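You operate a simulated robot arm through the tools that you are given. There is no shell and no other tool.

You run a simulated robot arm. Do the job below in one go: nothing can be reset, and whatever is moved stays where it is left.

JOB
Set the filler for short cans and clamp the rail in.
Fine: Raise the heads, turn the black wheel to short. Free the rail by the knob marked grip and leave that at tight; the flow, foam and cold knobs and the numbered levers stay. Where these are worked on the way, their far stop is far enough and under half their travel is too little: knob marked grip.

The check looks at the end state, three seconds after you hand in, the way a careful person would. Anything else that was tipped, shoved, dropped, spilled or broken makes it a failure.

ROBOT AND FRAMES
A 7-joint arm with a two-finger parallel gripper, fixed in place. Base frame: the origin is at the foot of the arm, x ahead of it, y to its left, z up. Lengths are in mm, angles in degrees, forces in N, time in s.
Its first joint turns from -132.0 to 132.0 degrees. Payload 3.91 kg.
The tool frame sits at the grasp point between the pads (the TCP): z along the fingers, y along the line on which they close. The tips reach 30 mm beyond it. Largest opening 110 mm; finger width 20, thickness 10; the body of the gripper, 48 by 112 mm, starts 55 mm behind the TCP.
Orientation is told as [roll, pitch, yaw] about the base's x, y, z axes, in that order, counted from this pose: with the fingers straight down and closing along the base's y, the tool's x points along the base's -x, its y along +y and its z along -z.

CONTROLS
- The arm moves only by the tool drive_tool. Its argument "increments" is a list of rows, each a list of 3 entries, a list of its own where there are three numbers: the shift along the tool's x, y, z in mm, then the turn, a rotation vector about the tool's x, y, z in degrees, then the closure, from 0 (fully open) to 1 (shut). In form: [[[x, y, z], [ax, ay, az], hand], ...]. A call has 1 to 20 rows; each row is the pose to reach, as a shift and turn from the pose commanded when the call began, along the tool's axes at that moment. Rows are played at 5 a second. More than 50 mm and 8.6 degrees between two rows, or a gripper value outside its range, and nothing of the call is played. Where a pose cannot be reached the arm comes as near as it can. A force on the tool above 90 N (or 10 N above the force at the start of the call, whichever is more), or a blocked arm, ends the call early, and 0.2 s more pass. Each finger travels about 108 mm/s and halts on what it meets, pressing with about 43 N; the grip force reading is that of the motor and also rises with nothing between the fingers. The clock runs only during rows and for 0.2 s after the last one: add rows that repeat a pose to give the fingers time. The reply holds the time, the measured pose of the TCP, the force on the tool along the base axes, the opening and the grip force, in the units named above and with some noise, with the torque about the TCP (base axes, N m) and any sound that the robot's microphone picked up, and new pictures: "pictures" is both (left out), scene, wrist or none.
- Cameras (640 x 400 px; columns grow to the right, rows downward): "scene" is fixed at [49, 498.4, 1547.3]; the picture's right is [0.68, -0.73, 0.00], its down [-0.25, -0.23, -0.94] and it looks along [0.69, 0.64, -0.34] (base axes); focal length 214 px, centre (320, 200). "wrist" rides on the gripper at [72, 17, -103] in the tool frame; the picture's right is [-0.23, 0.97, 0.00], its down [-0.76, -0.18, -0.62] and it looks along [-0.61, -0.14, 0.78] (tool axes); focal length 222 px, centre (320, 200). There is no depth. A picture from a camera that has moved, and an enlarged one, comes with that camera's place and axes in the base frame and with its lens.
- inspect(camera, box): a new picture of the part [left, top, right, bottom] of that camera's present view, enlarged. It takes no simulated time.
- sign_off(): hands the job in; it is judged then, once.

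Places have to be worked out from the pictures, the camera data and where the tool is seen. Open the gripper and draw the arm clear of the work before you hand the job in, unless the task says otherwise.

The tools are called after ">>>" as a command line: name --argument value ..., lists and objects as JSON in quotes. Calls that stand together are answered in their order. drive_tool: Moves the arm, as the interface text tells. Its arguments: {"type":"object","properties":{"increments":{"type":"array"},"pictures":{"type":"string","enum":["both","scene","wrist","none"]}},"required":["increments"]} The other tools are called the same way: inspect (camera, box) takes an enlarged picture of a part of a camera's view; sign_off () hands the job in.

At the start:

```text
time: 0.0
tool_pos: [668.4, 266.1, 1441.0]
ee_rot: [0.0, 0.0, 0.0]
ft_force: [-0.2, -1.2, 0.3]
wrist_torque: [0.0, 0.01, -0.03]
opening: 110.3
finger_force: 0.1
```

scene: 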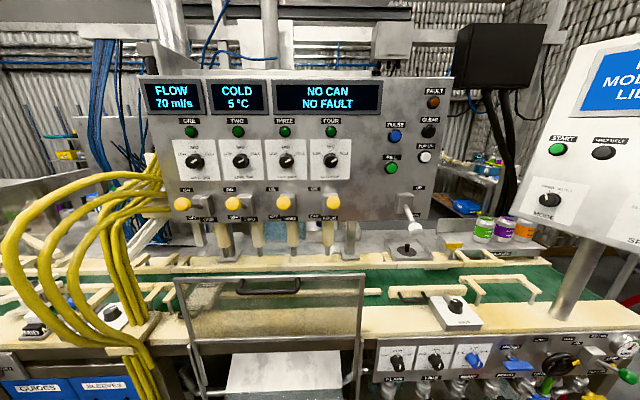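
wrist: 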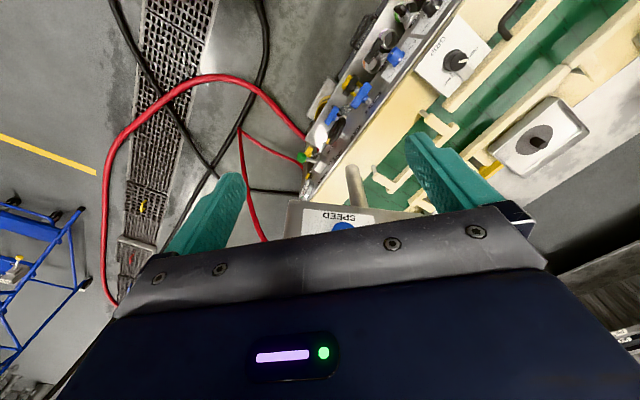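

I start by looking closely at the scene to find the heads control, the black wheel, the grip knob and the labels. These inspections take no simulated time.

>>> inspect --camera "scene" --box '[360, 320, 640, 400]'

>>> inspect --camera "scene" --box '[360, 80, 460, 280]'

>>> inspect --camera "scene" --box '[360, 260, 520, 360]'

>>> inspect --camera "scene" --box '[140, 70, 400, 240]'

>>> inspect --camera "scene" --box '[0, 280, 200, 400]'

>>> inspect --camera "wrist" --box '[290, 0, 600, 230]'

```text
2.29 times, centred on (500, 360) of scene
camera zoom: at [49.0, 498.4, 1547.3], right [0.68, -0.73, 0.0], down [-0.25, -0.23, -0.94], along [0.69, 0.64, -0.34], focal length 490 px, centre (-91, -166)
```

zoom: 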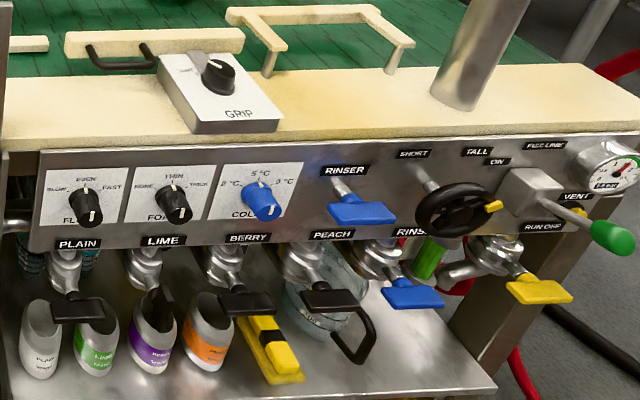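

```text
2.00 times, centred on (410, 180) of scene
camera zoom: at [49.0, 498.4, 1547.3], right [0.68, -0.73, 0.0], down [-0.25, -0.23, -0.94], along [0.69, 0.64, -0.34], focal length 429 px, centre (140, 240)
```

zoom: 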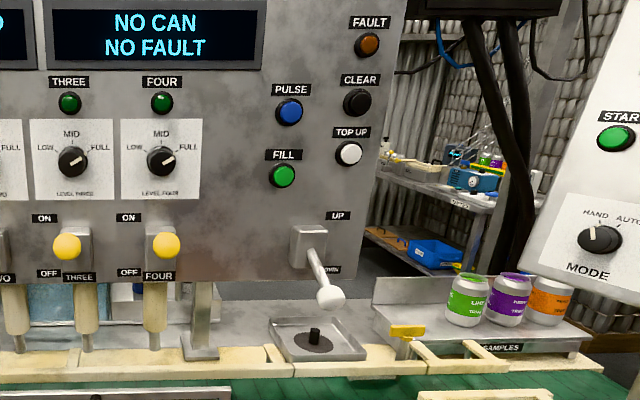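

```text
4.00 times, centred on (440, 310) of scene
camera zoom: at [49.0, 498.4, 1547.3], right [0.68, -0.73, 0.0], down [-0.25, -0.23, -0.94], along [0.69, 0.64, -0.34], focal length 858 px, centre (-160, -240)
```

zoom: 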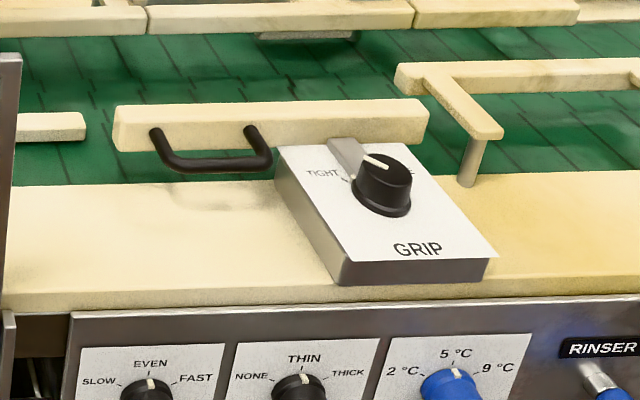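

```text
2.35 times, centred on (270, 155) of scene
camera zoom: at [49.0, 498.4, 1547.3], right [0.68, -0.73, 0.0], down [-0.25, -0.23, -0.94], along [0.69, 0.64, -0.34], focal length 505 px, centre (438, 306)
```

zoom: 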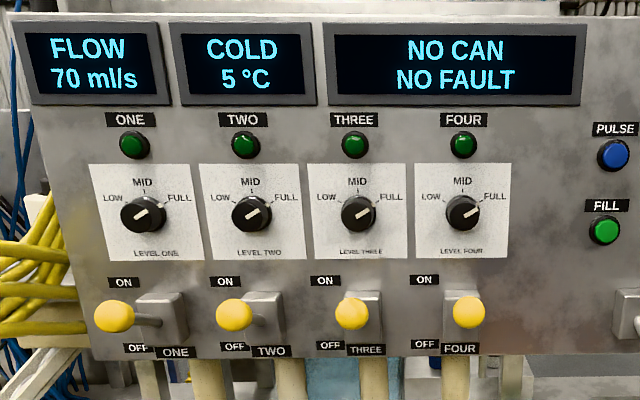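

```text
3.20 times, centred on (100, 340) of scene
camera zoom: at [49.0, 498.4, 1547.3], right [0.68, -0.73, 0.0], down [-0.25, -0.23, -0.94], along [0.69, 0.64, -0.34], focal length 686 px, centre (1024, -248)
```

zoom: 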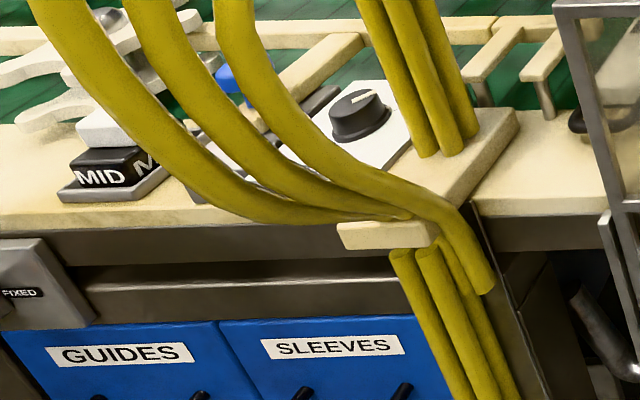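

```text
1.74 times, centred on (445, 115) of wrist
camera zoom: at [596.4, 282.6, 1545.3], right [0.23, 0.97, 0.0], down [0.76, -0.18, 0.62], along [0.61, -0.14, -0.78], focal length 386 px, centre (103, 348)
```

zoom: 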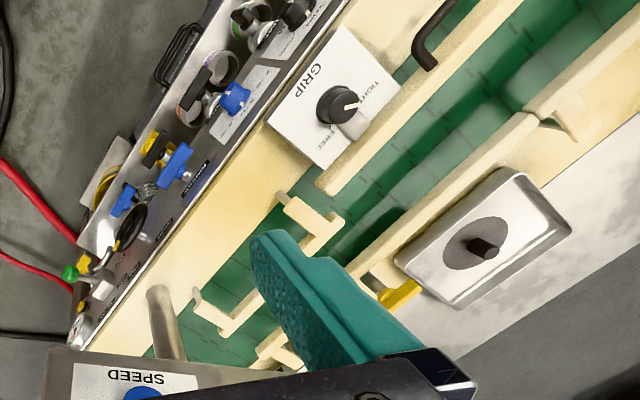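

The machine seems to lie along the scene camera's right axis, with the grip knob near (722, 542, 1007) and the black wheel near (866, 272, 860). I move the open tool square over the grip box at a safe height for a closer look.

>>> drive_tool --increments '[[[7.6, 25, 31.5], [0, 0, -6.14], 0], [[15.3, 50, 63], [0, 0, -12.28], 0], [[23, 75, 95], [0, 0, -18.4], 0], [[30.6, 100, 126], [0, 0, -24.6], 0], [[38, 125, 158], [0, 0, -30.7], 0], [[46, 150, 190], [0, 0, -36.9], 0], [[53.6, 174.5, 221], [0, 0, -43], 0], [[53.6, 174.5, 221], [0, 0, -43], 0]]' --pictures "both"

```text
time: 1.8
tool_pos: [614.1, 442.0, 1220.4]
ee_rot: [0.0, 0.0, 43.1]
ft_force: [0.3, -0.7, 0.0]
wrist_torque: [-0.03, 0.0, 0.01]
opening: 110.1
finger_force: 0.0
camera wrist: at [550.7, 404.3, 1324.7], right [-0.5, 0.87, 0.0], down [0.68, 0.39, 0.62], along [0.54, 0.31, -0.78], focal length 222 px, centre (320, 200)
```

scene: 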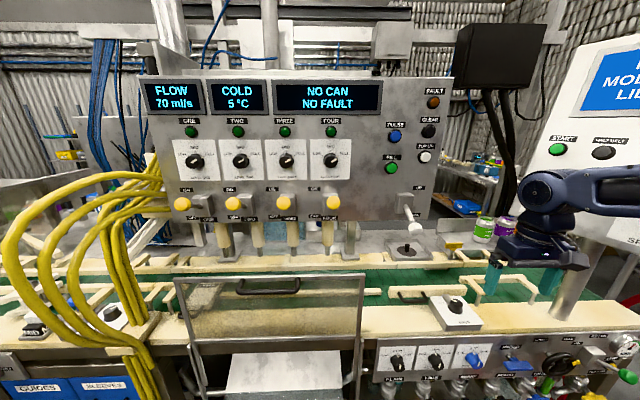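
wrist: 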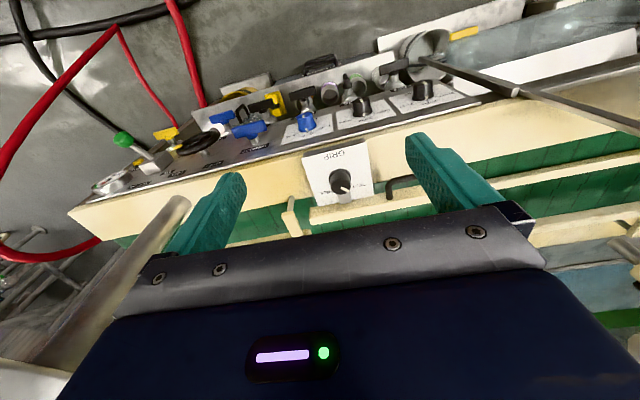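

The wrist view shows the grip box, rail and front panel upside down. I enlarge these parts to read the labels and the pointer positions.

>>> inspect --camera "wrist" --box '[270, 120, 430, 220]'

>>> inspect --camera "wrist" --box '[80, 60, 320, 210]'

>>> inspect --camera "wrist" --box '[300, 60, 540, 210]'

>>> inspect --camera "scene" --box '[500, 330, 612, 400]'

>>> inspect --camera "scene" --box '[380, 270, 490, 335]'

>>> inspect --camera "scene" --box '[376, 170, 456, 270]'

```text
4.00 times, centred on (350, 170) of wrist
camera zoom: at [550.7, 404.3, 1324.7], right [-0.5, 0.87, 0.0], down [0.68, 0.39, 0.62], along [0.54, 0.31, -0.78], focal length 888 px, centre (200, 320)
```

zoom: 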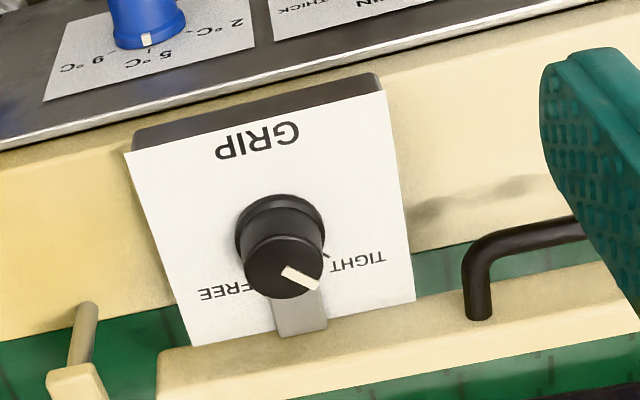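

```text
2.67 times, centred on (200, 135) of wrist
camera zoom: at [550.7, 404.3, 1324.7], right [-0.5, 0.87, 0.0], down [0.68, 0.39, 0.62], along [0.54, 0.31, -0.78], focal length 592 px, centre (640, 373)
```

zoom: 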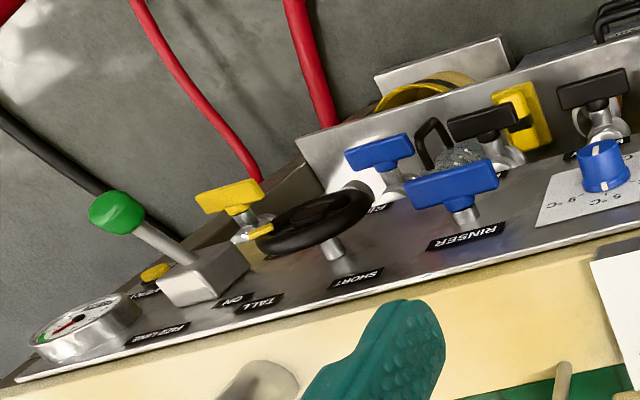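

```text
2.67 times, centred on (420, 135) of wrist
camera zoom: at [550.7, 404.3, 1324.7], right [-0.5, 0.87, 0.0], down [0.68, 0.39, 0.62], along [0.54, 0.31, -0.78], focal length 592 px, centre (53, 373)
```

zoom: 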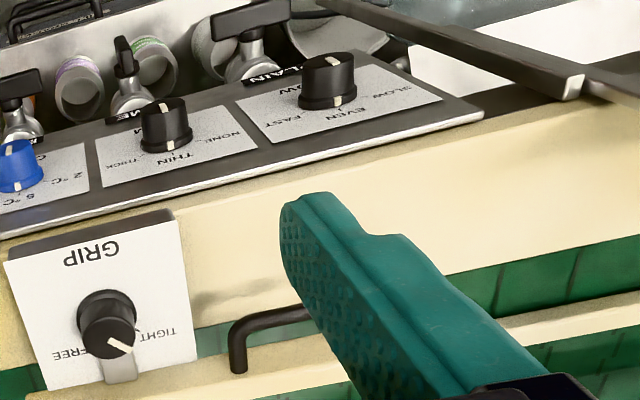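

```text
5.71 times, centred on (556, 365) of scene
camera zoom: at [49.0, 498.4, 1547.3], right [0.68, -0.73, 0.0], down [-0.25, -0.23, -0.94], along [0.69, 0.64, -0.34], focal length 1226 px, centre (-1029, -743)
```

zoom: 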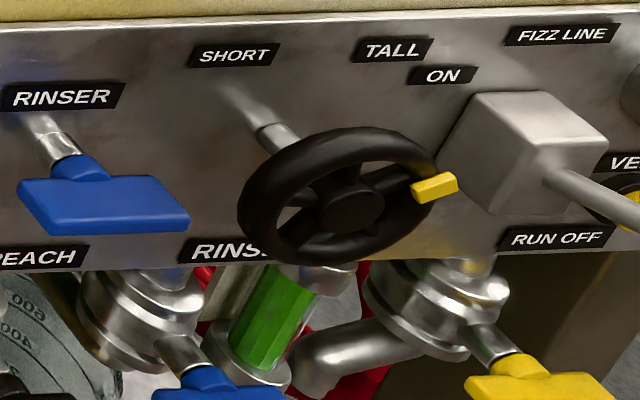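

```text
5.82 times, centred on (435, 302) of scene
camera zoom: at [49.0, 498.4, 1547.3], right [0.68, -0.73, 0.0], down [-0.25, -0.23, -0.94], along [0.69, 0.64, -0.34], focal length 1248 px, centre (-349, -396)
```

zoom: 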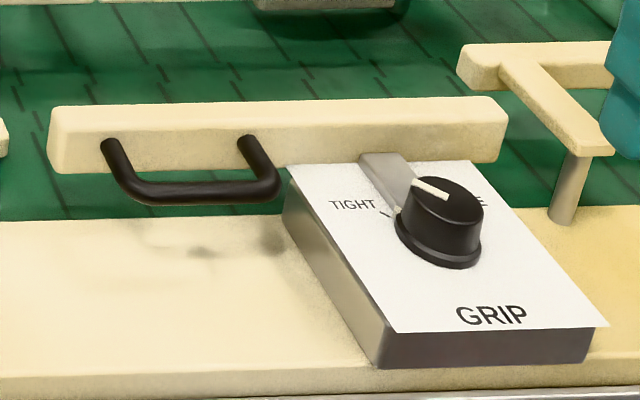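

```text
4.00 times, centred on (416, 220) of scene
camera zoom: at [49.0, 498.4, 1547.3], right [0.68, -0.73, 0.0], down [-0.25, -0.23, -0.94], along [0.69, 0.64, -0.34], focal length 858 px, centre (-64, 120)
```

zoom: 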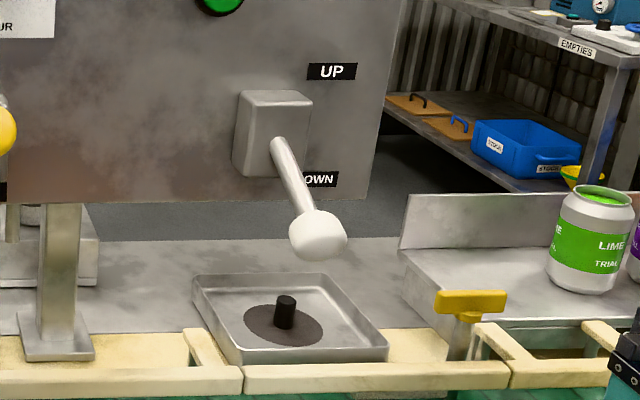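

The grip pointer sits at TIGHT, and the wheel's yellow marker is to the right near TALL. I tilt the tool forward so the wrist camera faces the upper panel and shows the heads lever.

>>> drive_tool --increments '[[[0, 6, 0], [0, -7.5, 0], 0], [[0, 12, 0], [0, -15, 0], 0], [[0, 18, 0], [0, -22.5, 0], 0], [[0, 25, 0], [0, -30, 0], 0], [[0, 31, 0], [0, -37.5, 0], 0], [[0, 37, 0], [0, -45, 0], 0], [[0, 37, 0], [0, -45, 0], 0]]' --pictures "both"

```text
time: 3.4
tool_pos: [590.4, 466.5, 1221.0]
ee_rot: [0.0, -45.1, 43.0]
ft_force: [0.2, -0.8, 1.0]
wrist_torque: [-0.02, 0.01, 0.02]
opening: 110.1
finger_force: 0.2
camera wrist: at [488.4, 394.5, 1242.7], right [-0.55, 0.82, 0.16], down [0.19, -0.06, 0.98], along [0.81, 0.57, -0.12], focal length 222 px, centre (320, 200)
```

scene: 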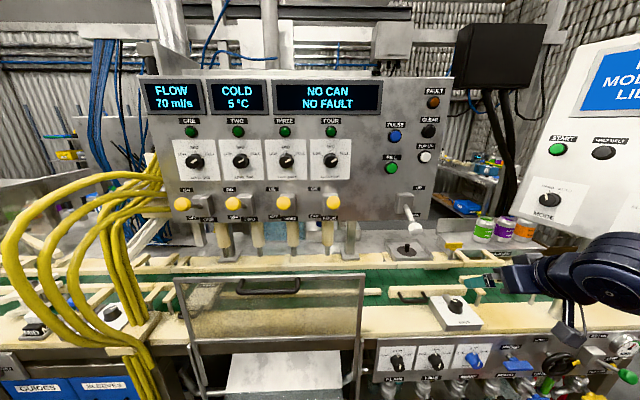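
wrist: 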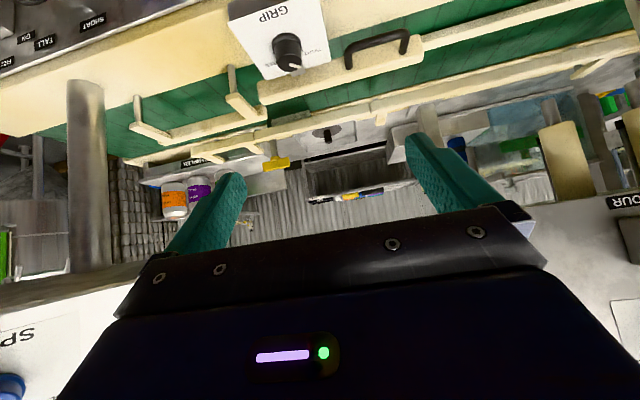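

The lever itself seems hidden behind a finger or the gripper body. I enlarge the middle of the wrist view to check.

>>> inspect --camera "wrist" --box '[240, 90, 640, 290]'

>>> inspect --camera "wrist" --box '[220, 0, 460, 150]'

```text
1.60 times, centred on (440, 190) of wrist
camera zoom: at [488.4, 394.5, 1242.7], right [-0.55, 0.82, 0.16], down [0.19, -0.06, 0.98], along [0.81, 0.57, -0.12], focal length 355 px, centre (128, 216)
```

zoom: 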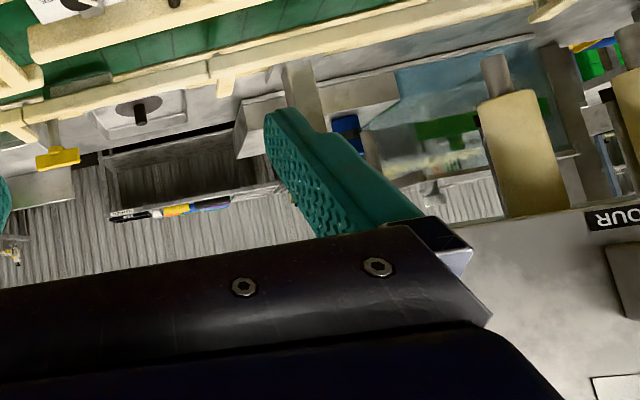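

```text
2.67 times, centred on (340, 75) of wrist
camera zoom: at [488.4, 394.5, 1242.7], right [-0.55, 0.82, 0.16], down [0.19, -0.06, 0.98], along [0.81, 0.57, -0.12], focal length 592 px, centre (267, 533)
```

zoom: 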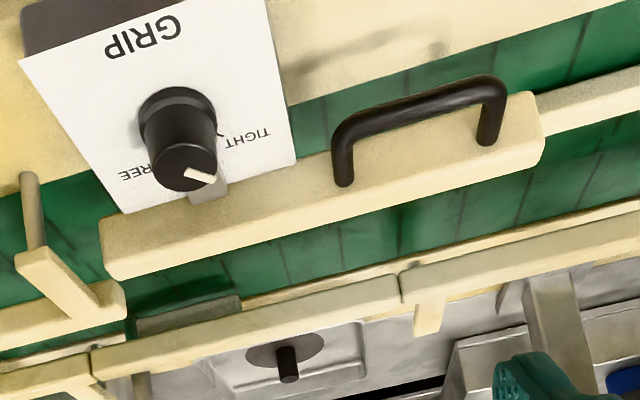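

The rail sits nearer the operator than the lead-in guides on either side, so "in" means pushed away across the belt. I raise the hand and look down between the fingers at the heads lever.

>>> drive_tool --increments '[[[-33, 0, -18], [0, 3, 0], 0], [[-65, 0, -37], [0, 6, 0], 0], [[-98, 0, -55], [0, 9, 0], 0], [[-130, 0, -74], [0, 12, 0], 0], [[-162.6, 0, -92], [0, 15, 0], 0], [[-162.6, 0, -92], [0, 15, 0], 0]]' --pictures "wrist"

```text
time: 4.8
tool_pos: [627.4, 503.4, 1402.2]
ee_rot: [0.1, -29.9, 43.0]
ft_force: [-0.4, -0.2, -0.1]
wrist_torque: [0.02, 0.01, -0.01]
opening: 109.7
finger_force: 0.1
camera wrist: at [533.3, 437.5, 1456.8], right [-0.52, 0.85, 0.11], down [0.38, 0.11, 0.92], along [0.77, 0.52, -0.37], focal length 222 px, centre (320, 200)
```

wrist: 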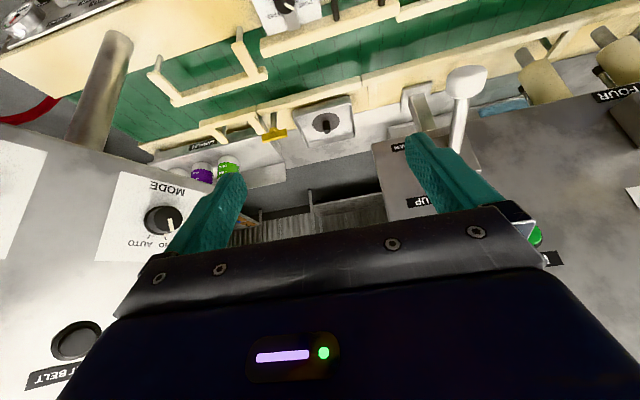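

The ball of the heads lever triangulates to U=-83, V=873, z=1287 in machine axes, with its pivot block on the panel near z=1325. I move to a stand-off in front of it with the fingers tilted forward, ready to straddle the ball.

>>> drive_tool --increments '[[[7, 28.5, 13], [0, -6, 0], 0], [[14, 57, 26.4], [0, -12, 0], 0], [[21.4, 85.6, 39.6], [0, -18, 0], 0], [[28.6, 114, 52.8], [0, -24, 0], 0], [[35.7, 142.7, 66], [0, -30, 0], 0], [[35.7, 142.7, 66], [0, -30, 0], 0]]' --pictures "both"

```text
time: 6.2
tool_pos: [530.3, 609.4, 1326.2]
ee_rot: [0.0, -60.1, 43.0]
ft_force: [0.6, 0.4, 0.2]
wrist_torque: [0.05, 0.0, 0.0]
opening: 110.1
finger_force: 0.1
camera wrist: at [427.8, 535.9, 1315.1], right [-0.58, 0.79, 0.2], down [0.01, -0.24, 0.97], along [0.81, 0.57, 0.13], focal length 222 px, centre (320, 200)
```

scene: 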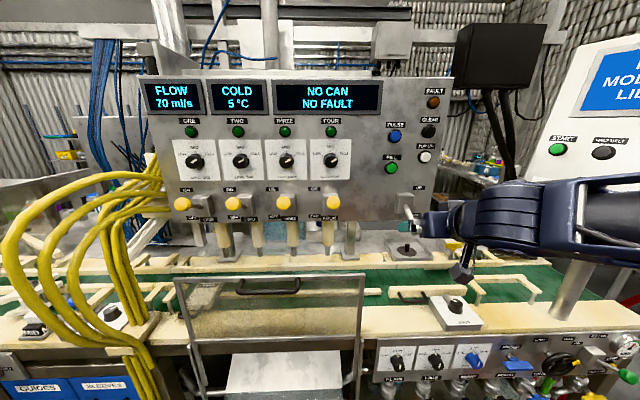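
wrist: 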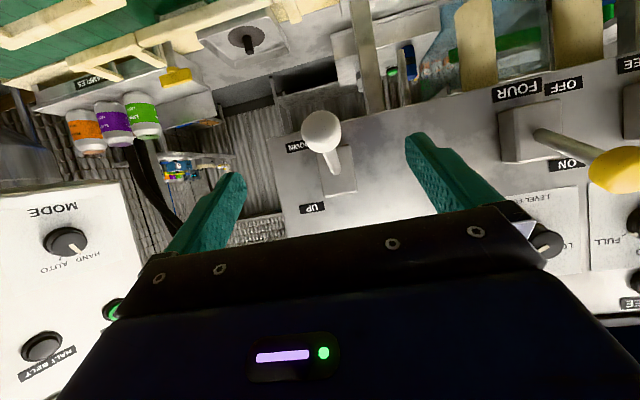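

The ball is centred between the fingers, and a second fix agrees (U=-85, V=873, z=1285). I advance 80 mm along the tool axis and close on the ball.

>>> drive_tool --increments '[[[0, 0, 27], [0, 0, 0], 0], [[0, 0, 54], [0, 0, 0], 0], [[1, 1, 80], [0, 0, 0], 0], [[1, 1, 80], [0, 0, 0], 0.3], [[1, 1, 80], [0, 0, 0], 0.6], [[1, 1, 80], [0, 0, 0], 0.8], [[1, 1, 80], [0, 0, 0], 0.8]]' --pictures "both"

```text
time: 7.8
tool_pos: [580.6, 658.5, 1283.1]
ee_rot: [0.0, -60.0, 43.0]
ft_force: [3.1, -1.3, 0.8]
wrist_torque: [-0.02, 0.03, -0.03]
opening: 30.4
finger_force: 45.1
camera wrist: at [477.4, 584.6, 1272.6], right [-0.58, 0.79, 0.2], down [0.0, -0.24, 0.97], along [0.81, 0.57, 0.13], focal length 222 px, centre (320, 200)
```

scene: 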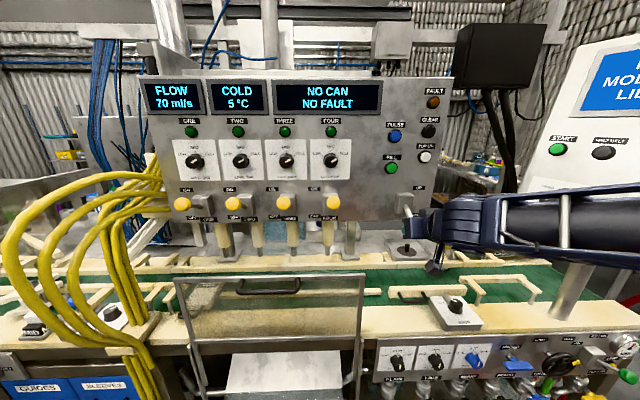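
wrist: 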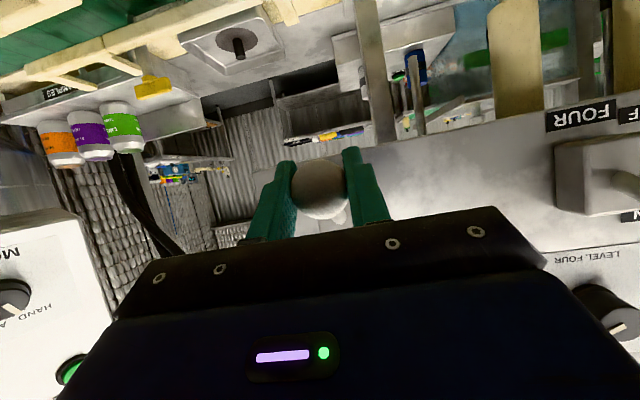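

The ball is held (opening 30 mm, grip 45 N) at V=874, z=1283. I lift a first part of the arc about the pivot block and watch the forces.

>>> drive_tool --increments '[[[-4, 0, -5], [0, 0, 0], 0.8], [[-8, 0, -9.3], [0, 0, 0], 0.8], [[-12, 0, -14], [0, 0, 0], 0.8], [[-15.5, 0, -18.2], [0, 0, 0], 0.8]]' --pictures "wrist"

```text
time: 8.8
tool_pos: [574.3, 650.6, 1307.1]
ee_rot: [0.0, -60.1, 43.1]
ft_force: [8.1, 11.2, -11.1]
wrist_torque: [-0.75, 0.8, 0.06]
opening: 31.0
finger_force: 44.7
camera wrist: at [471.1, 578.1, 1296.2], right [-0.58, 0.79, 0.2], down [0.01, -0.24, 0.97], along [0.81, 0.57, 0.13], focal length 222 px, centre (320, 200)
```

wrist: 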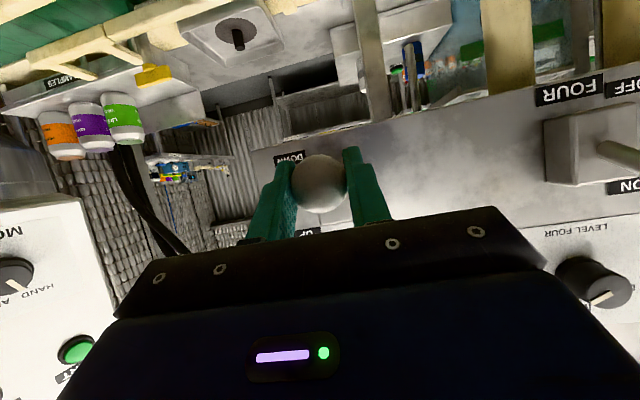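

The lever follows, with a moderate inward pull of about 13 N showing that my arc goes slightly too far out. I continue up with the path drawn a bit closer to the panel.

>>> drive_tool --increments '[[[-4.6, 0, -2], [0, 0, 0], 0.8], [[-9.2, 0, -4.1], [0, 0, 0], 0.8], [[-13.6, 0, -6.4], [0, 0, 0], 0.8], [[-18.1, 0, -8.7], [0, 0, 0], 0.8], [[-22.8, 0, -10.5], [0, 0, 0], 0.8], [[-27.5, 0, -12.4], [0, 0, 0], 0.8]]' --pictures "both"

```text
time: 10.2
tool_pos: [574.4, 651.6, 1336.8]
ee_rot: [0.0, -60.0, 43.1]
ft_force: [-12.5, 11.8, -12.5]
wrist_torque: [-0.79, 0.94, 0.05]
opening: 31.0
finger_force: 45.3
camera wrist: at [472.3, 578.8, 1326.0], right [-0.58, 0.79, 0.2], down [0.01, -0.24, 0.97], along [0.81, 0.57, 0.13], focal length 222 px, centre (320, 200)
```

scene: 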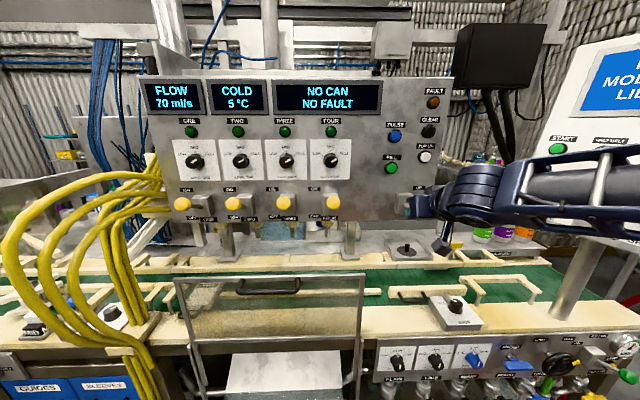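
wrist: 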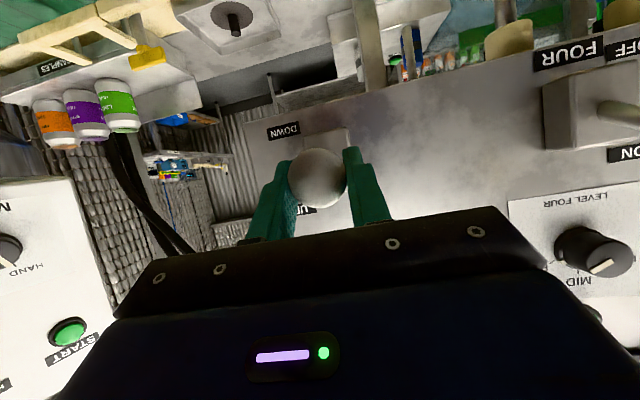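

The scene shows the fill tubes rising with the lever. I carry on up to where the upper stop should be, about z=1360, watching the force.

>>> drive_tool --increments '[[[-7.6, 0, -5.6], [0, 0, 0], 0.8], [[-13, 0, -6.3], [0, 0, 0], 0.8], [[-18.3, 0, -7.1], [0, 0, 0], 0.8], [[-23.9, 0, -7.4], [0, 0, 0], 0.8]]' --pictures "both"

```text
time: 11.2
tool_pos: [577.3, 655.3, 1363.6]
ee_rot: [-0.1, -60.1, 43.1]
ft_force: [-25.8, -1.9, -5.9]
wrist_torque: [-0.85, 0.99, 0.08]
opening: 31.1
finger_force: 44.8
camera wrist: at [475.0, 581.9, 1352.1], right [-0.58, 0.79, 0.2], down [0.0, -0.24, 0.97], along [0.81, 0.57, 0.14], focal length 222 px, centre (320, 200)
```

scene: 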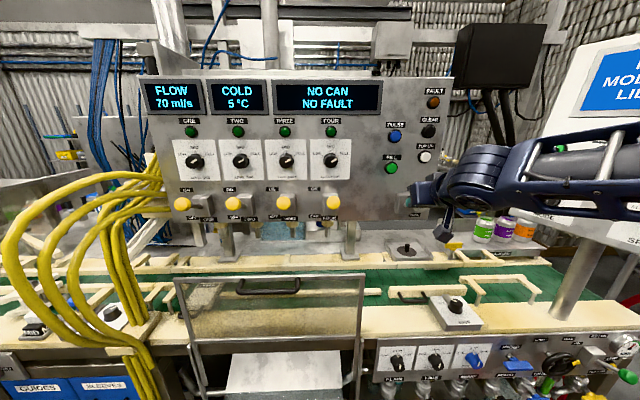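
wrist: 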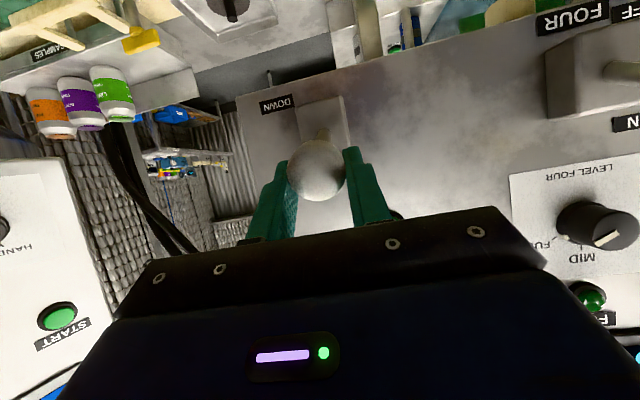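

The lever has moved above level but the force pattern does not yet look like a stop. I keep lifting in small steps, still following the arc.

>>> drive_tool --increments '[[[-3, 0, -5], [0, 0, 0], 0.8], [[-5.8, 0, -6], [0, 0, 0], 0.8], [[-9, 0, -6.6], [0, 0, 0], 0.8], [[-12, 0, -7.3], [0, 0, 0], 0.8]]' --pictures "wrist"

```text
time: 12.2
tool_pos: [577.6, 656.7, 1372.9]
ee_rot: [-0.1, -59.8, 43.1]
ft_force: [-18.7, 12.0, -27.3]
wrist_torque: [-0.6, 0.9, 0.1]
opening: 30.7
finger_force: 44.9
camera wrist: at [475.8, 582.8, 1363.2], right [-0.58, 0.79, 0.2], down [0.01, -0.24, 0.97], along [0.81, 0.57, 0.13], focal length 222 px, centre (320, 200)
```

wrist: 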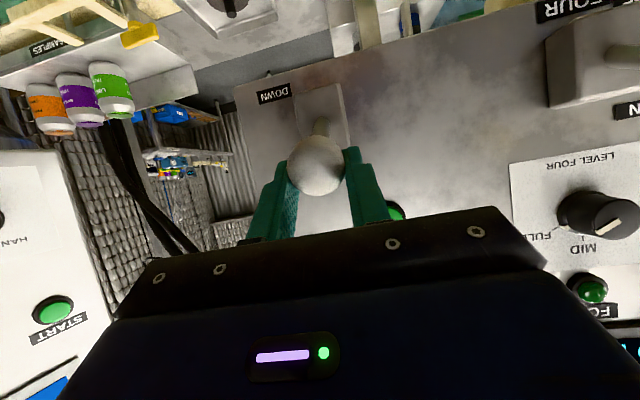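

The upward force rose to 27 N and the ball has slipped a little down in the pads, which suggests the upper stop at about z=1359. I open, back off along the tool axis and look at where the lever rests.

>>> drive_tool --increments '[[[0, 0, 0], [0, 0, 0], 0.4], [[0, 0, 0], [0, 0, 0], 0], [[0, 0, 0], [0, 0, 0], 0], [[0, 0, -40], [0, 0, 0], 0], [[0, 0, -80], [0, 0, 0], 0], [[0, 0, -80], [0, 0, 0], 0]]' --pictures "both"

```text
time: 13.6
tool_pos: [532.5, 606.1, 1414.5]
ee_rot: [0.0, -60.0, 43.1]
ft_force: [0.7, 0.2, -0.8]
wrist_torque: [-0.04, 0.04, -0.02]
opening: 109.8
finger_force: 0.0
camera wrist: at [429.2, 533.7, 1403.7], right [-0.58, 0.79, 0.2], down [0.01, -0.24, 0.97], along [0.81, 0.57, 0.13], focal length 222 px, centre (320, 200)
```

scene: 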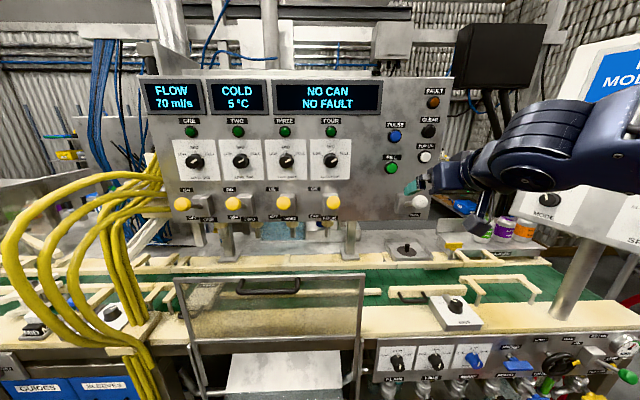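
wrist: 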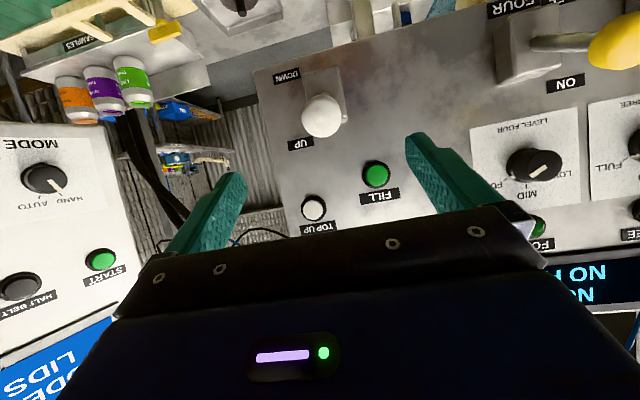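

The ball now hides in front of the block, so I zoom in on both cameras to fix its height and check the tubes stay raised.

>>> inspect --camera "scene" --box '[376, 170, 456, 270]'

>>> inspect --camera "wrist" --box '[240, 50, 400, 150]'

```text
4.00 times, centred on (416, 220) of scene
camera zoom: at [49.0, 498.4, 1547.3], right [0.68, -0.73, 0.0], down [-0.25, -0.23, -0.94], along [0.69, 0.64, -0.34], focal length 858 px, centre (-64, 120)
```

zoom: 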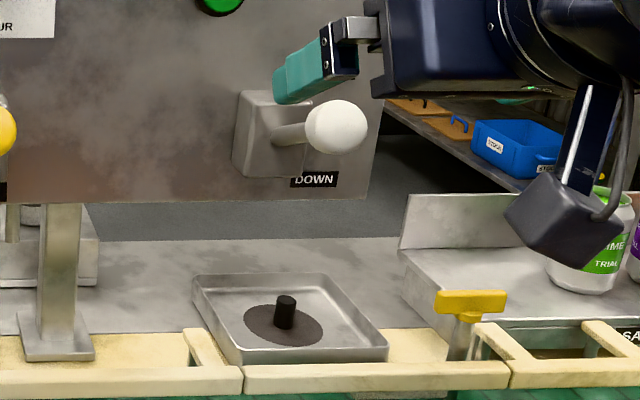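

```text
4.00 times, centred on (320, 100) of wrist
camera zoom: at [429.2, 533.7, 1403.7], right [-0.58, 0.79, 0.2], down [0.01, -0.24, 0.97], along [0.81, 0.57, 0.13], focal length 888 px, centre (320, 600)
```

zoom: 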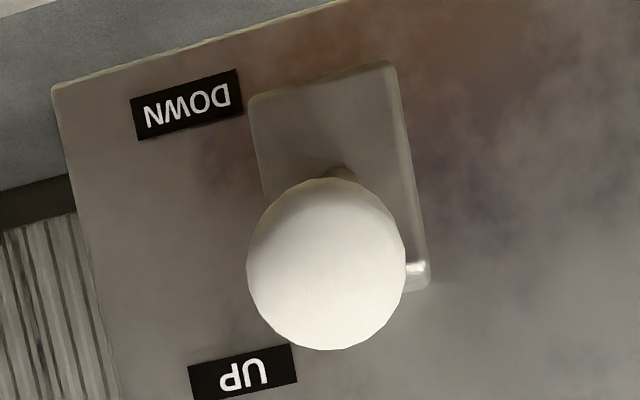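

The ball is now near z=1364, mirror-symmetric to its start (1285) about the pivot, with the tubes raised. To be sure it is against its stop, I close the fingers and bring them beneath the ball for a gentle push upward.

>>> drive_tool --increments '[[[32.8, 0, 13.2], [0, 0, 0], 0.5], [[65.6, 0, 26.3], [0, 0, 0], 1], [[96.6, 0, 40.7], [0, 0, 0], 1], [[96.6, 0, 40.7], [0, 0, 0], 1], [[77.6, 0, 73.6], [0, 0, 0], 1], [[61.6, 0, 101.4], [0, 0, 0], 1], [[61.6, 0, 101.4], [0, 0, 0], 1]]' --pictures "both"

```text
time: 15.2
tool_pos: [570.3, 648.7, 1311.7]
ee_rot: [0.0, -60.0, 42.9]
ft_force: [0.0, -0.6, -0.8]
wrist_torque: [-0.01, -0.04, 0.0]
opening: 0.1
finger_force: 37.4
camera wrist: at [468.0, 574.9, 1300.5], right [-0.58, 0.79, 0.2], down [0.01, -0.24, 0.97], along [0.81, 0.57, 0.13], focal length 222 px, centre (320, 200)
```

scene: 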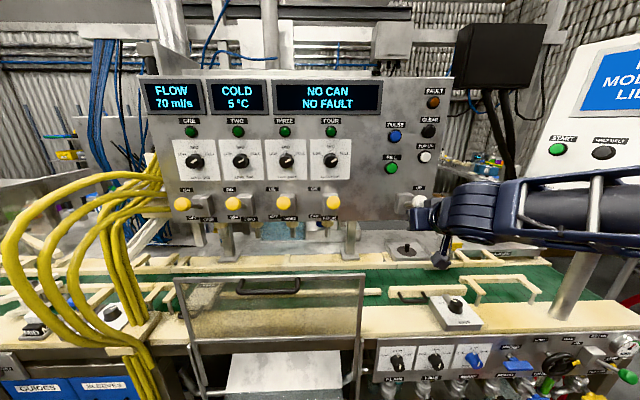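
wrist: 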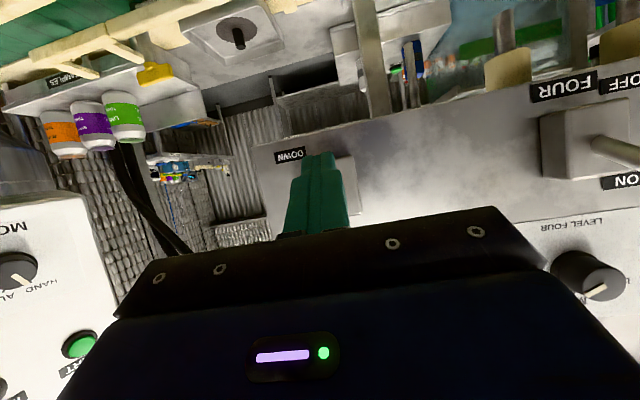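

The closed fingers sit clear below the ball. I raise them slowly until they touch and press lightly.

>>> drive_tool --increments '[[[-8.7, 0, -5], [0, 0, 0], 1], [[-17.3, 0, -10], [0, 0, 0], 1], [[-20.8, 0, -12], [0, 0, 0], 1], [[-24.2, 0, -14], [0, 0, 0], 1], [[-26, 0, -15], [0, 0, 0], 1]]' --pictures "none"

```text
time: 16.4
tool_pos: [570.3, 648.4, 1340.2]
ee_rot: [0.0, -59.8, 43.1]
ft_force: [-4.4, -1.4, -16.8]
wrist_torque: [-0.09, 0.0, 0.02]
opening: 0.0
finger_force: 37.7
```

Contact with about 17 N. I push on by a few millimetres to see whether the lever still moves or the force climbs steeply.

>>> drive_tool --increments '[[[-1.7, 0, -1], [0, 0, 0], 1], [[-3.5, 0, -2], [0, 0, 0], 1], [[-5.2, 0, -3], [0, 0, 0], 1]]' --pictures "none"

```text
time: 17.2
tool_pos: [570.0, 646.7, 1341.8]
ee_rot: [-0.2, -59.6, 43.2]
ft_force: [-16.1, -9.2, -55.3]
wrist_torque: [-0.26, 0.16, 0.08]
opening: 0.1
finger_force: 38.0
```

The force climbed to 55 N with under 2 mm of motion, so the lever is hard against its upper stop: heads are raised. I now withdraw and travel down to a viewing pose in front of the black wheel.

>>> drive_tool --increments '[[[21.7, 0, 12.5], [0, 0, 0], 1], [[41.7, 0, -22.1], [0, 0, 0], 1], [[61.7, 0, -56.8], [0, 0, 0], 1], [[80.7, 0, -89.7], [0, 0, 0], 1], [[110.1, -34, -81], [0, 0, 0], 1], [[139.5, -68, -72.3], [0, 0, 0], 1], [[168.9, -102, -63.6], [0, 0, 0], 1], [[198.3, -136, -54.9], [0, 0, 0], 1], [[227.7, -170, -46.2], [0, 0, 0], 1], [[257.1, -204, -37.5], [0, 0, 0], 1], [[286.5, -238, -28.8], [0, 0, 0], 1], [[315.9, -272, -20.1], [0, 0, 0], 1], [[345.3, -306, -11.4], [0, 0, 0], 1], [[345.3, -306, -11.4], [0, 0, 0], 1]]' --pictures "both"

```text
time: 20.2
tool_pos: [646.9, 298.7, 1056.3]
ee_rot: [0.0, -60.0, 43.0]
ft_force: [-0.6, 0.7, 0.4]
wrist_torque: [-0.02, 0.01, 0.01]
opening: 0.0
finger_force: 37.8
camera wrist: at [545.1, 225.1, 1045.6], right [-0.58, 0.79, 0.2], down [0.0, -0.24, 0.97], along [0.81, 0.57, 0.14], focal length 222 px, centre (320, 200)
```

scene: 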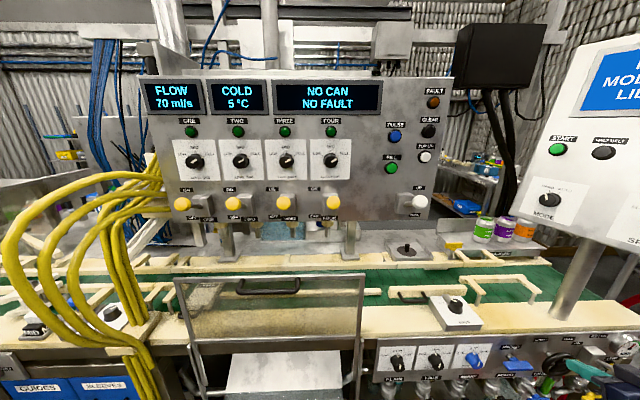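
wrist: 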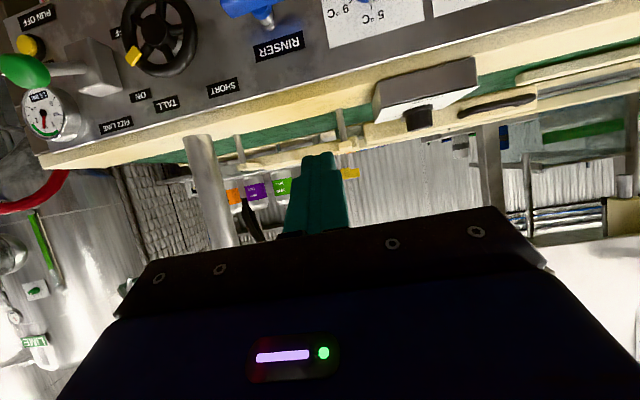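

The lever stays at UP in the scene picture, and the wheel is now in the wrist view. I continue to straight in front of the wheel for a close square look.

>>> drive_tool --increments '[[[30.7, -33.9, 9.2], [0, 0, 0], 1], [[61.4, -67.8, 18.4], [0, 0, 0], 1], [[92.1, -101.7, 27.6], [0, 0, 0], 0.5], [[122.8, -135.6, 36.8], [0, 0, 0], 0], [[153.5, -169, 46], [0, 0, 0], 0], [[153.5, -169, 46], [0, 0, 0], 0]]' --pictures "both"

>>> inspect --camera "wrist" --box '[180, 30, 440, 200]'

```text
time: 21.6
tool_pos: [735.6, 146.6, 897.0]
ee_rot: [0.0, -60.0, 43.1]
ft_force: [0.5, 0.0, -0.9]
wrist_torque: [0.02, 0.0, 0.0]
opening: 110.2
finger_force: 0.0
camera wrist: at [633.4, 73.6, 886.7], right [-0.58, 0.79, 0.2], down [0.01, -0.24, 0.97], along [0.81, 0.57, 0.13], focal length 222 px, centre (320, 200)
```

scene: 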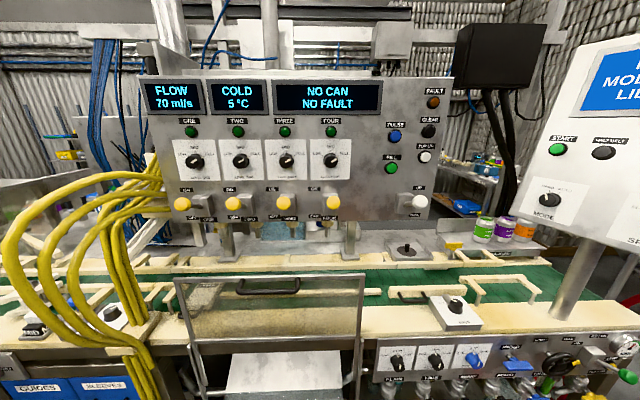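
wrist: 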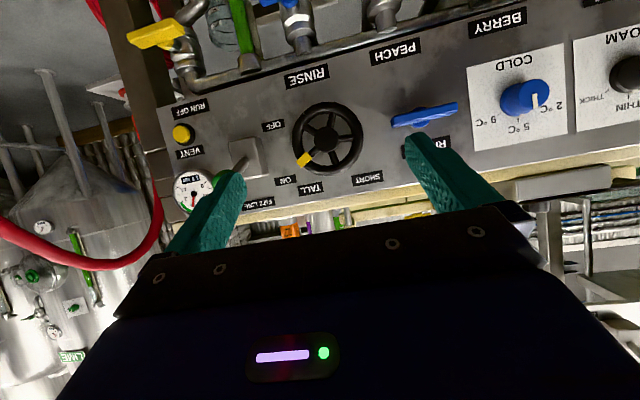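

```text
2.35 times, centred on (310, 115) of wrist
camera zoom: at [633.4, 73.6, 886.7], right [-0.58, 0.79, 0.2], down [0.01, -0.24, 0.97], along [0.81, 0.57, 0.13], focal length 523 px, centre (344, 400)
```

zoom: 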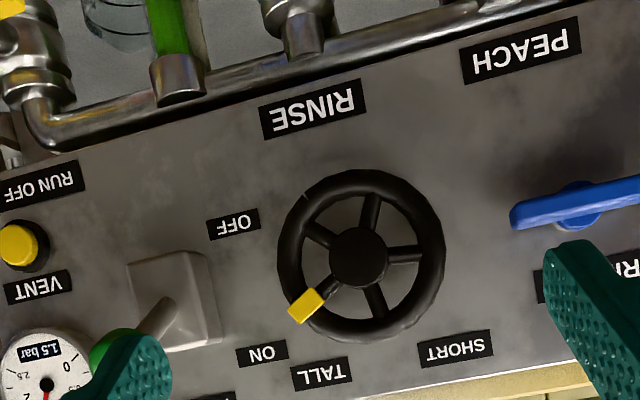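

This is a nearly head-on view: wheel outer diameter about 94 mm, hub at U=396, V=812, z=855, and the yellow peg about 30° above the right-hand axis on the TALL side. I plan to grasp the whole rim coaxially and turn it counter-clockwise, so first I level the tool in front of it.

>>> drive_tool --increments '[[[9, 0, 5], [0, -7.5, 0], 0], [[18, 0, 10.5], [0, -15, 0], 0], [[27, 0, 16], [0, -22.5, 0], 0], [[36.4, 0, 21], [0, -30, 0], 0], [[36.4, 0, 21], [0, -30, 0], 0]]' --pictures "both"

```text
time: 22.8
tool_pos: [764.2, 105.0, 911.0]
ee_rot: [1.2, -87.1, 44.5]
ft_force: [-0.3, -0.7, -0.9]
wrist_torque: [0.0, 0.0, 0.03]
opening: 109.9
finger_force: 0.0
out of reach, approached as far as the arm can: row 3, 4, 5
camera wrist: at [678.9, 40.1, 844.5], right [-0.69, 0.69, 0.23], down [-0.28, -0.54, 0.79], along [0.67, 0.48, 0.57], focal length 222 px, centre (320, 200)
```

scene: 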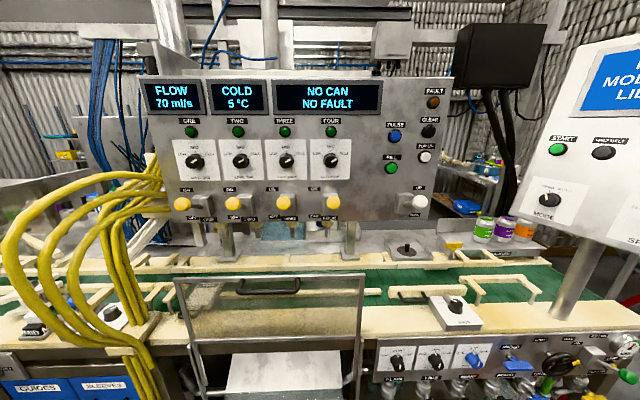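
wrist: 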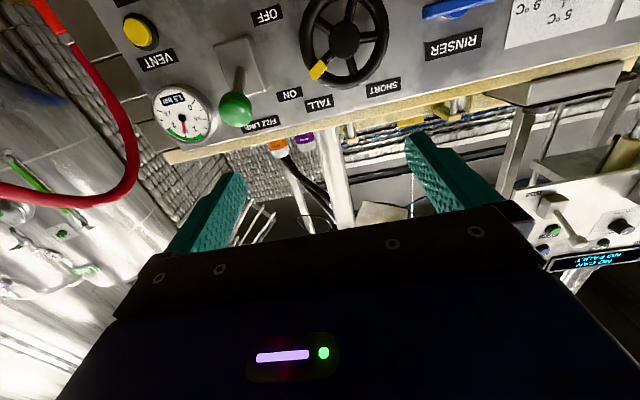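

A level tool is out of reach this close in, and the arm stopped short at z=911, U=444. I move forward and slightly left, where the longer reach may allow it, and check how the pose comes out.

>>> drive_tool --increments '[[[0, 20, 30], [0, 0, 0], 0], [[0, 40, 60], [0, 0, 0], 0], [[0, 40, 80], [0, 0, 0], 0]]' --pictures "wrist"

```text
time: 23.6
tool_pos: [799.0, 176.3, 924.7]
ee_rot: [2.0, -86.0, 44.7]
ft_force: [-0.1, -0.4, 0.7]
wrist_torque: [-0.01, 0.01, -0.02]
opening: 110.0
finger_force: 0.1
out of reach, approached as far as the arm can: row 1, 2, 3
camera wrist: at [713.3, 108.6, 858.8], right [-0.7, 0.68, 0.23], down [-0.26, -0.54, 0.8], along [0.67, 0.5, 0.55], focal length 222 px, centre (320, 200)
```

wrist: 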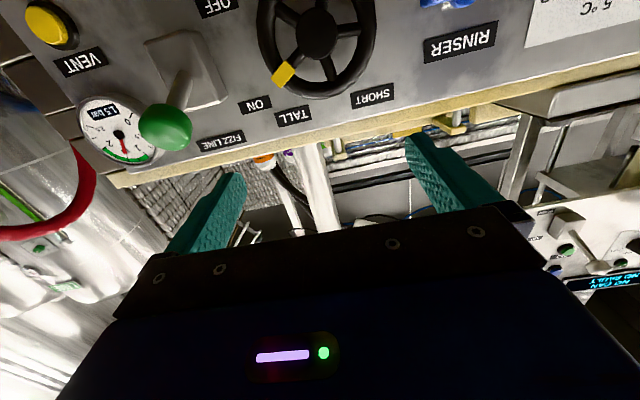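

The arm still cannot quite level the tool here, but I have a closer view of the wheel. I zoom in to see the peg and the spokes before choosing how to turn it.

>>> inspect --camera "wrist" --box '[220, 0, 420, 125]'

>>> inspect --camera "scene" --box '[530, 340, 610, 390]'

```text
3.20 times, centred on (320, 62) of wrist
camera zoom: at [713.3, 108.6, 858.8], right [-0.7, 0.68, 0.23], down [-0.26, -0.54, 0.8], along [0.67, 0.5, 0.55], focal length 711 px, centre (320, 640)
```

zoom: 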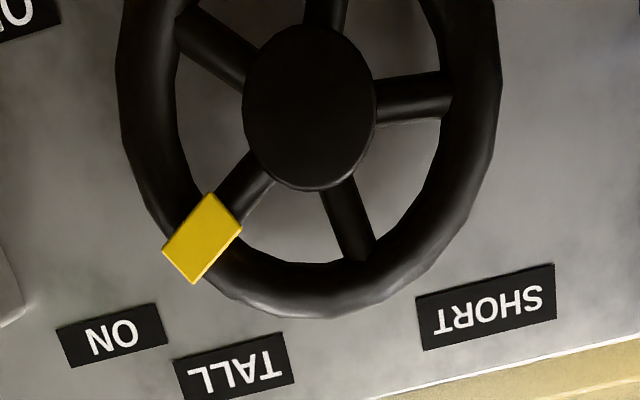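

```text
8.00 times, centred on (570, 365) of scene
camera zoom: at [49.0, 498.4, 1547.3], right [0.68, -0.73, 0.0], down [-0.25, -0.23, -0.94], along [0.69, 0.64, -0.34], focal length 1716 px, centre (-1680, -1120)
```

zoom: 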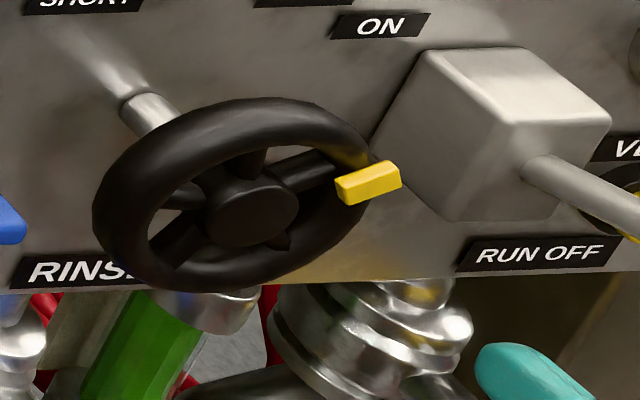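

The peg is just a marker block on the rim, so I will grip the outer rim with the tool tilted about 15–20° and turn it in a few strokes. First I back off and tilt up again to a reachable pose.

>>> drive_tool --increments '[[[0, 0, -15], [0, 5, 0], 0], [[0, 0, -30], [0, 10, 0], 0], [[0, 0, -40], [0, 15, 0], 0], [[0, 0, -40], [0, 15, 0], 0]]' --pictures "none"

```text
time: 24.6
tool_pos: [771.4, 145.8, 923.7]
ee_rot: [0.2, -71.9, 45.5]
ft_force: [-0.4, 0.1, -0.5]
wrist_torque: [-0.02, 0.0, 0.02]
opening: 109.8
finger_force: 0.0
```

The reply confirms the commanded pose is the reached one (θ=72°, yaw 45.5°). I correct the yaw to 43° and move to a stand-off on the wheel axis.

>>> drive_tool --increments '[[[6.4, 12, 15], [1.2, 0, 0.4], 0], [[12.8, 20.8, 43], [2.38, 0, 0.77], 0], [[19.2, 20.8, 71.4], [2.38, 0, 0.77], 0], [[19.2, 20.8, 71.4], [2.38, 0, 0.77], 0]]' --pictures "both"

```text
time: 25.6
tool_pos: [800.0, 203.4, 884.6]
ee_rot: [0.2, -72.1, 43.0]
ft_force: [-0.3, -0.2, -0.3]
wrist_torque: [-0.01, 0.05, 0.01]
opening: 110.1
finger_force: 0.2
camera wrist: at [700.4, 133.2, 846.3], right [-0.62, 0.76, 0.22], down [-0.14, -0.38, 0.92], along [0.78, 0.53, 0.34], focal length 222 px, centre (320, 200)
```

scene: 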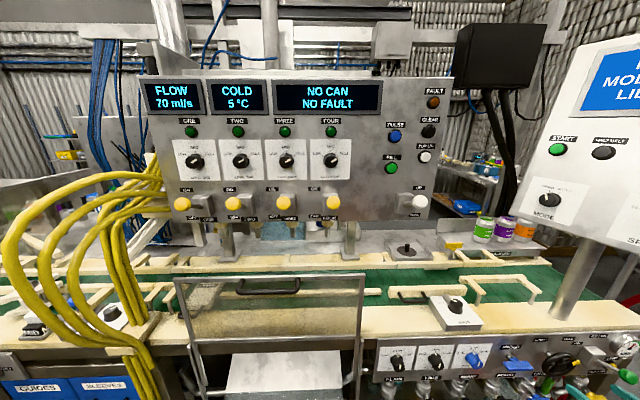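
wrist: 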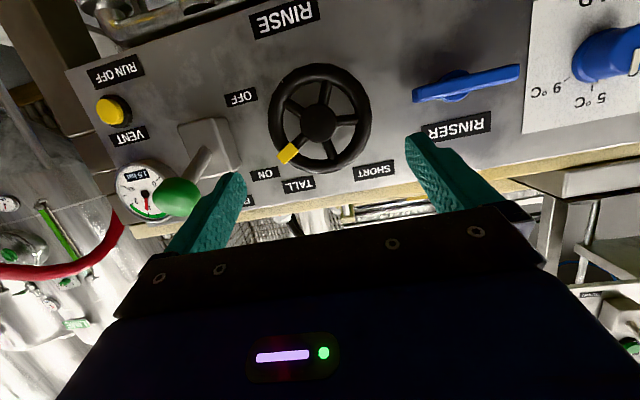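

The reach is good here. Wrist-only fixes put the hub at U=396, V=812, z=848.5, slightly lower than the scene camera suggested. I rotate the hand 30° clockwise about the wheel axis for the first stroke, staying at the stand-off.

>>> drive_tool --increments '[[[2.7, -3.3, 1], [-2.3, 0, 7.1], 0], [[5.4, -6.6, 2.1], [-4.6, 0, 14.3], 0], [[8.1, -10, 3.2], [-6.9, 0, 21.4], 0], [[10.8, -13.3, 4.2], [-9.2, 0, 28.5], 0], [[10.8, -13.3, 4.2], [-9.2, 0, 28.5], 0]]' --pictures "wrist"

```text
time: 26.8
tool_pos: [810.1, 195.8, 870.9]
ee_rot: [62.0, -55.4, -13.9]
ft_force: [-0.6, -1.0, -0.3]
wrist_torque: [-0.03, 0.0, -0.02]
opening: 109.8
finger_force: 0.0
camera wrist: at [700.1, 137.2, 847.6], right [-0.45, 0.58, 0.68], down [0.16, -0.69, 0.7], along [0.88, 0.43, 0.22], focal length 222 px, centre (320, 200)
```

wrist: 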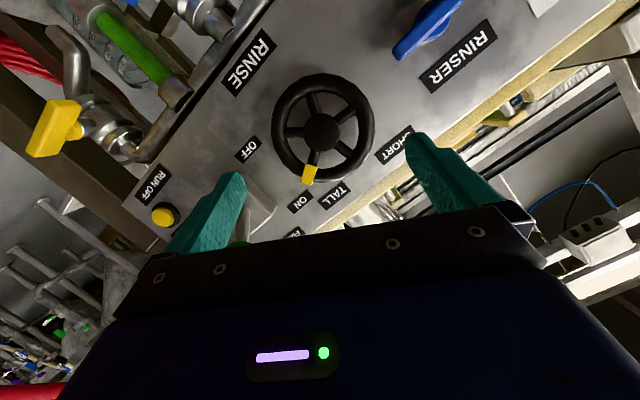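

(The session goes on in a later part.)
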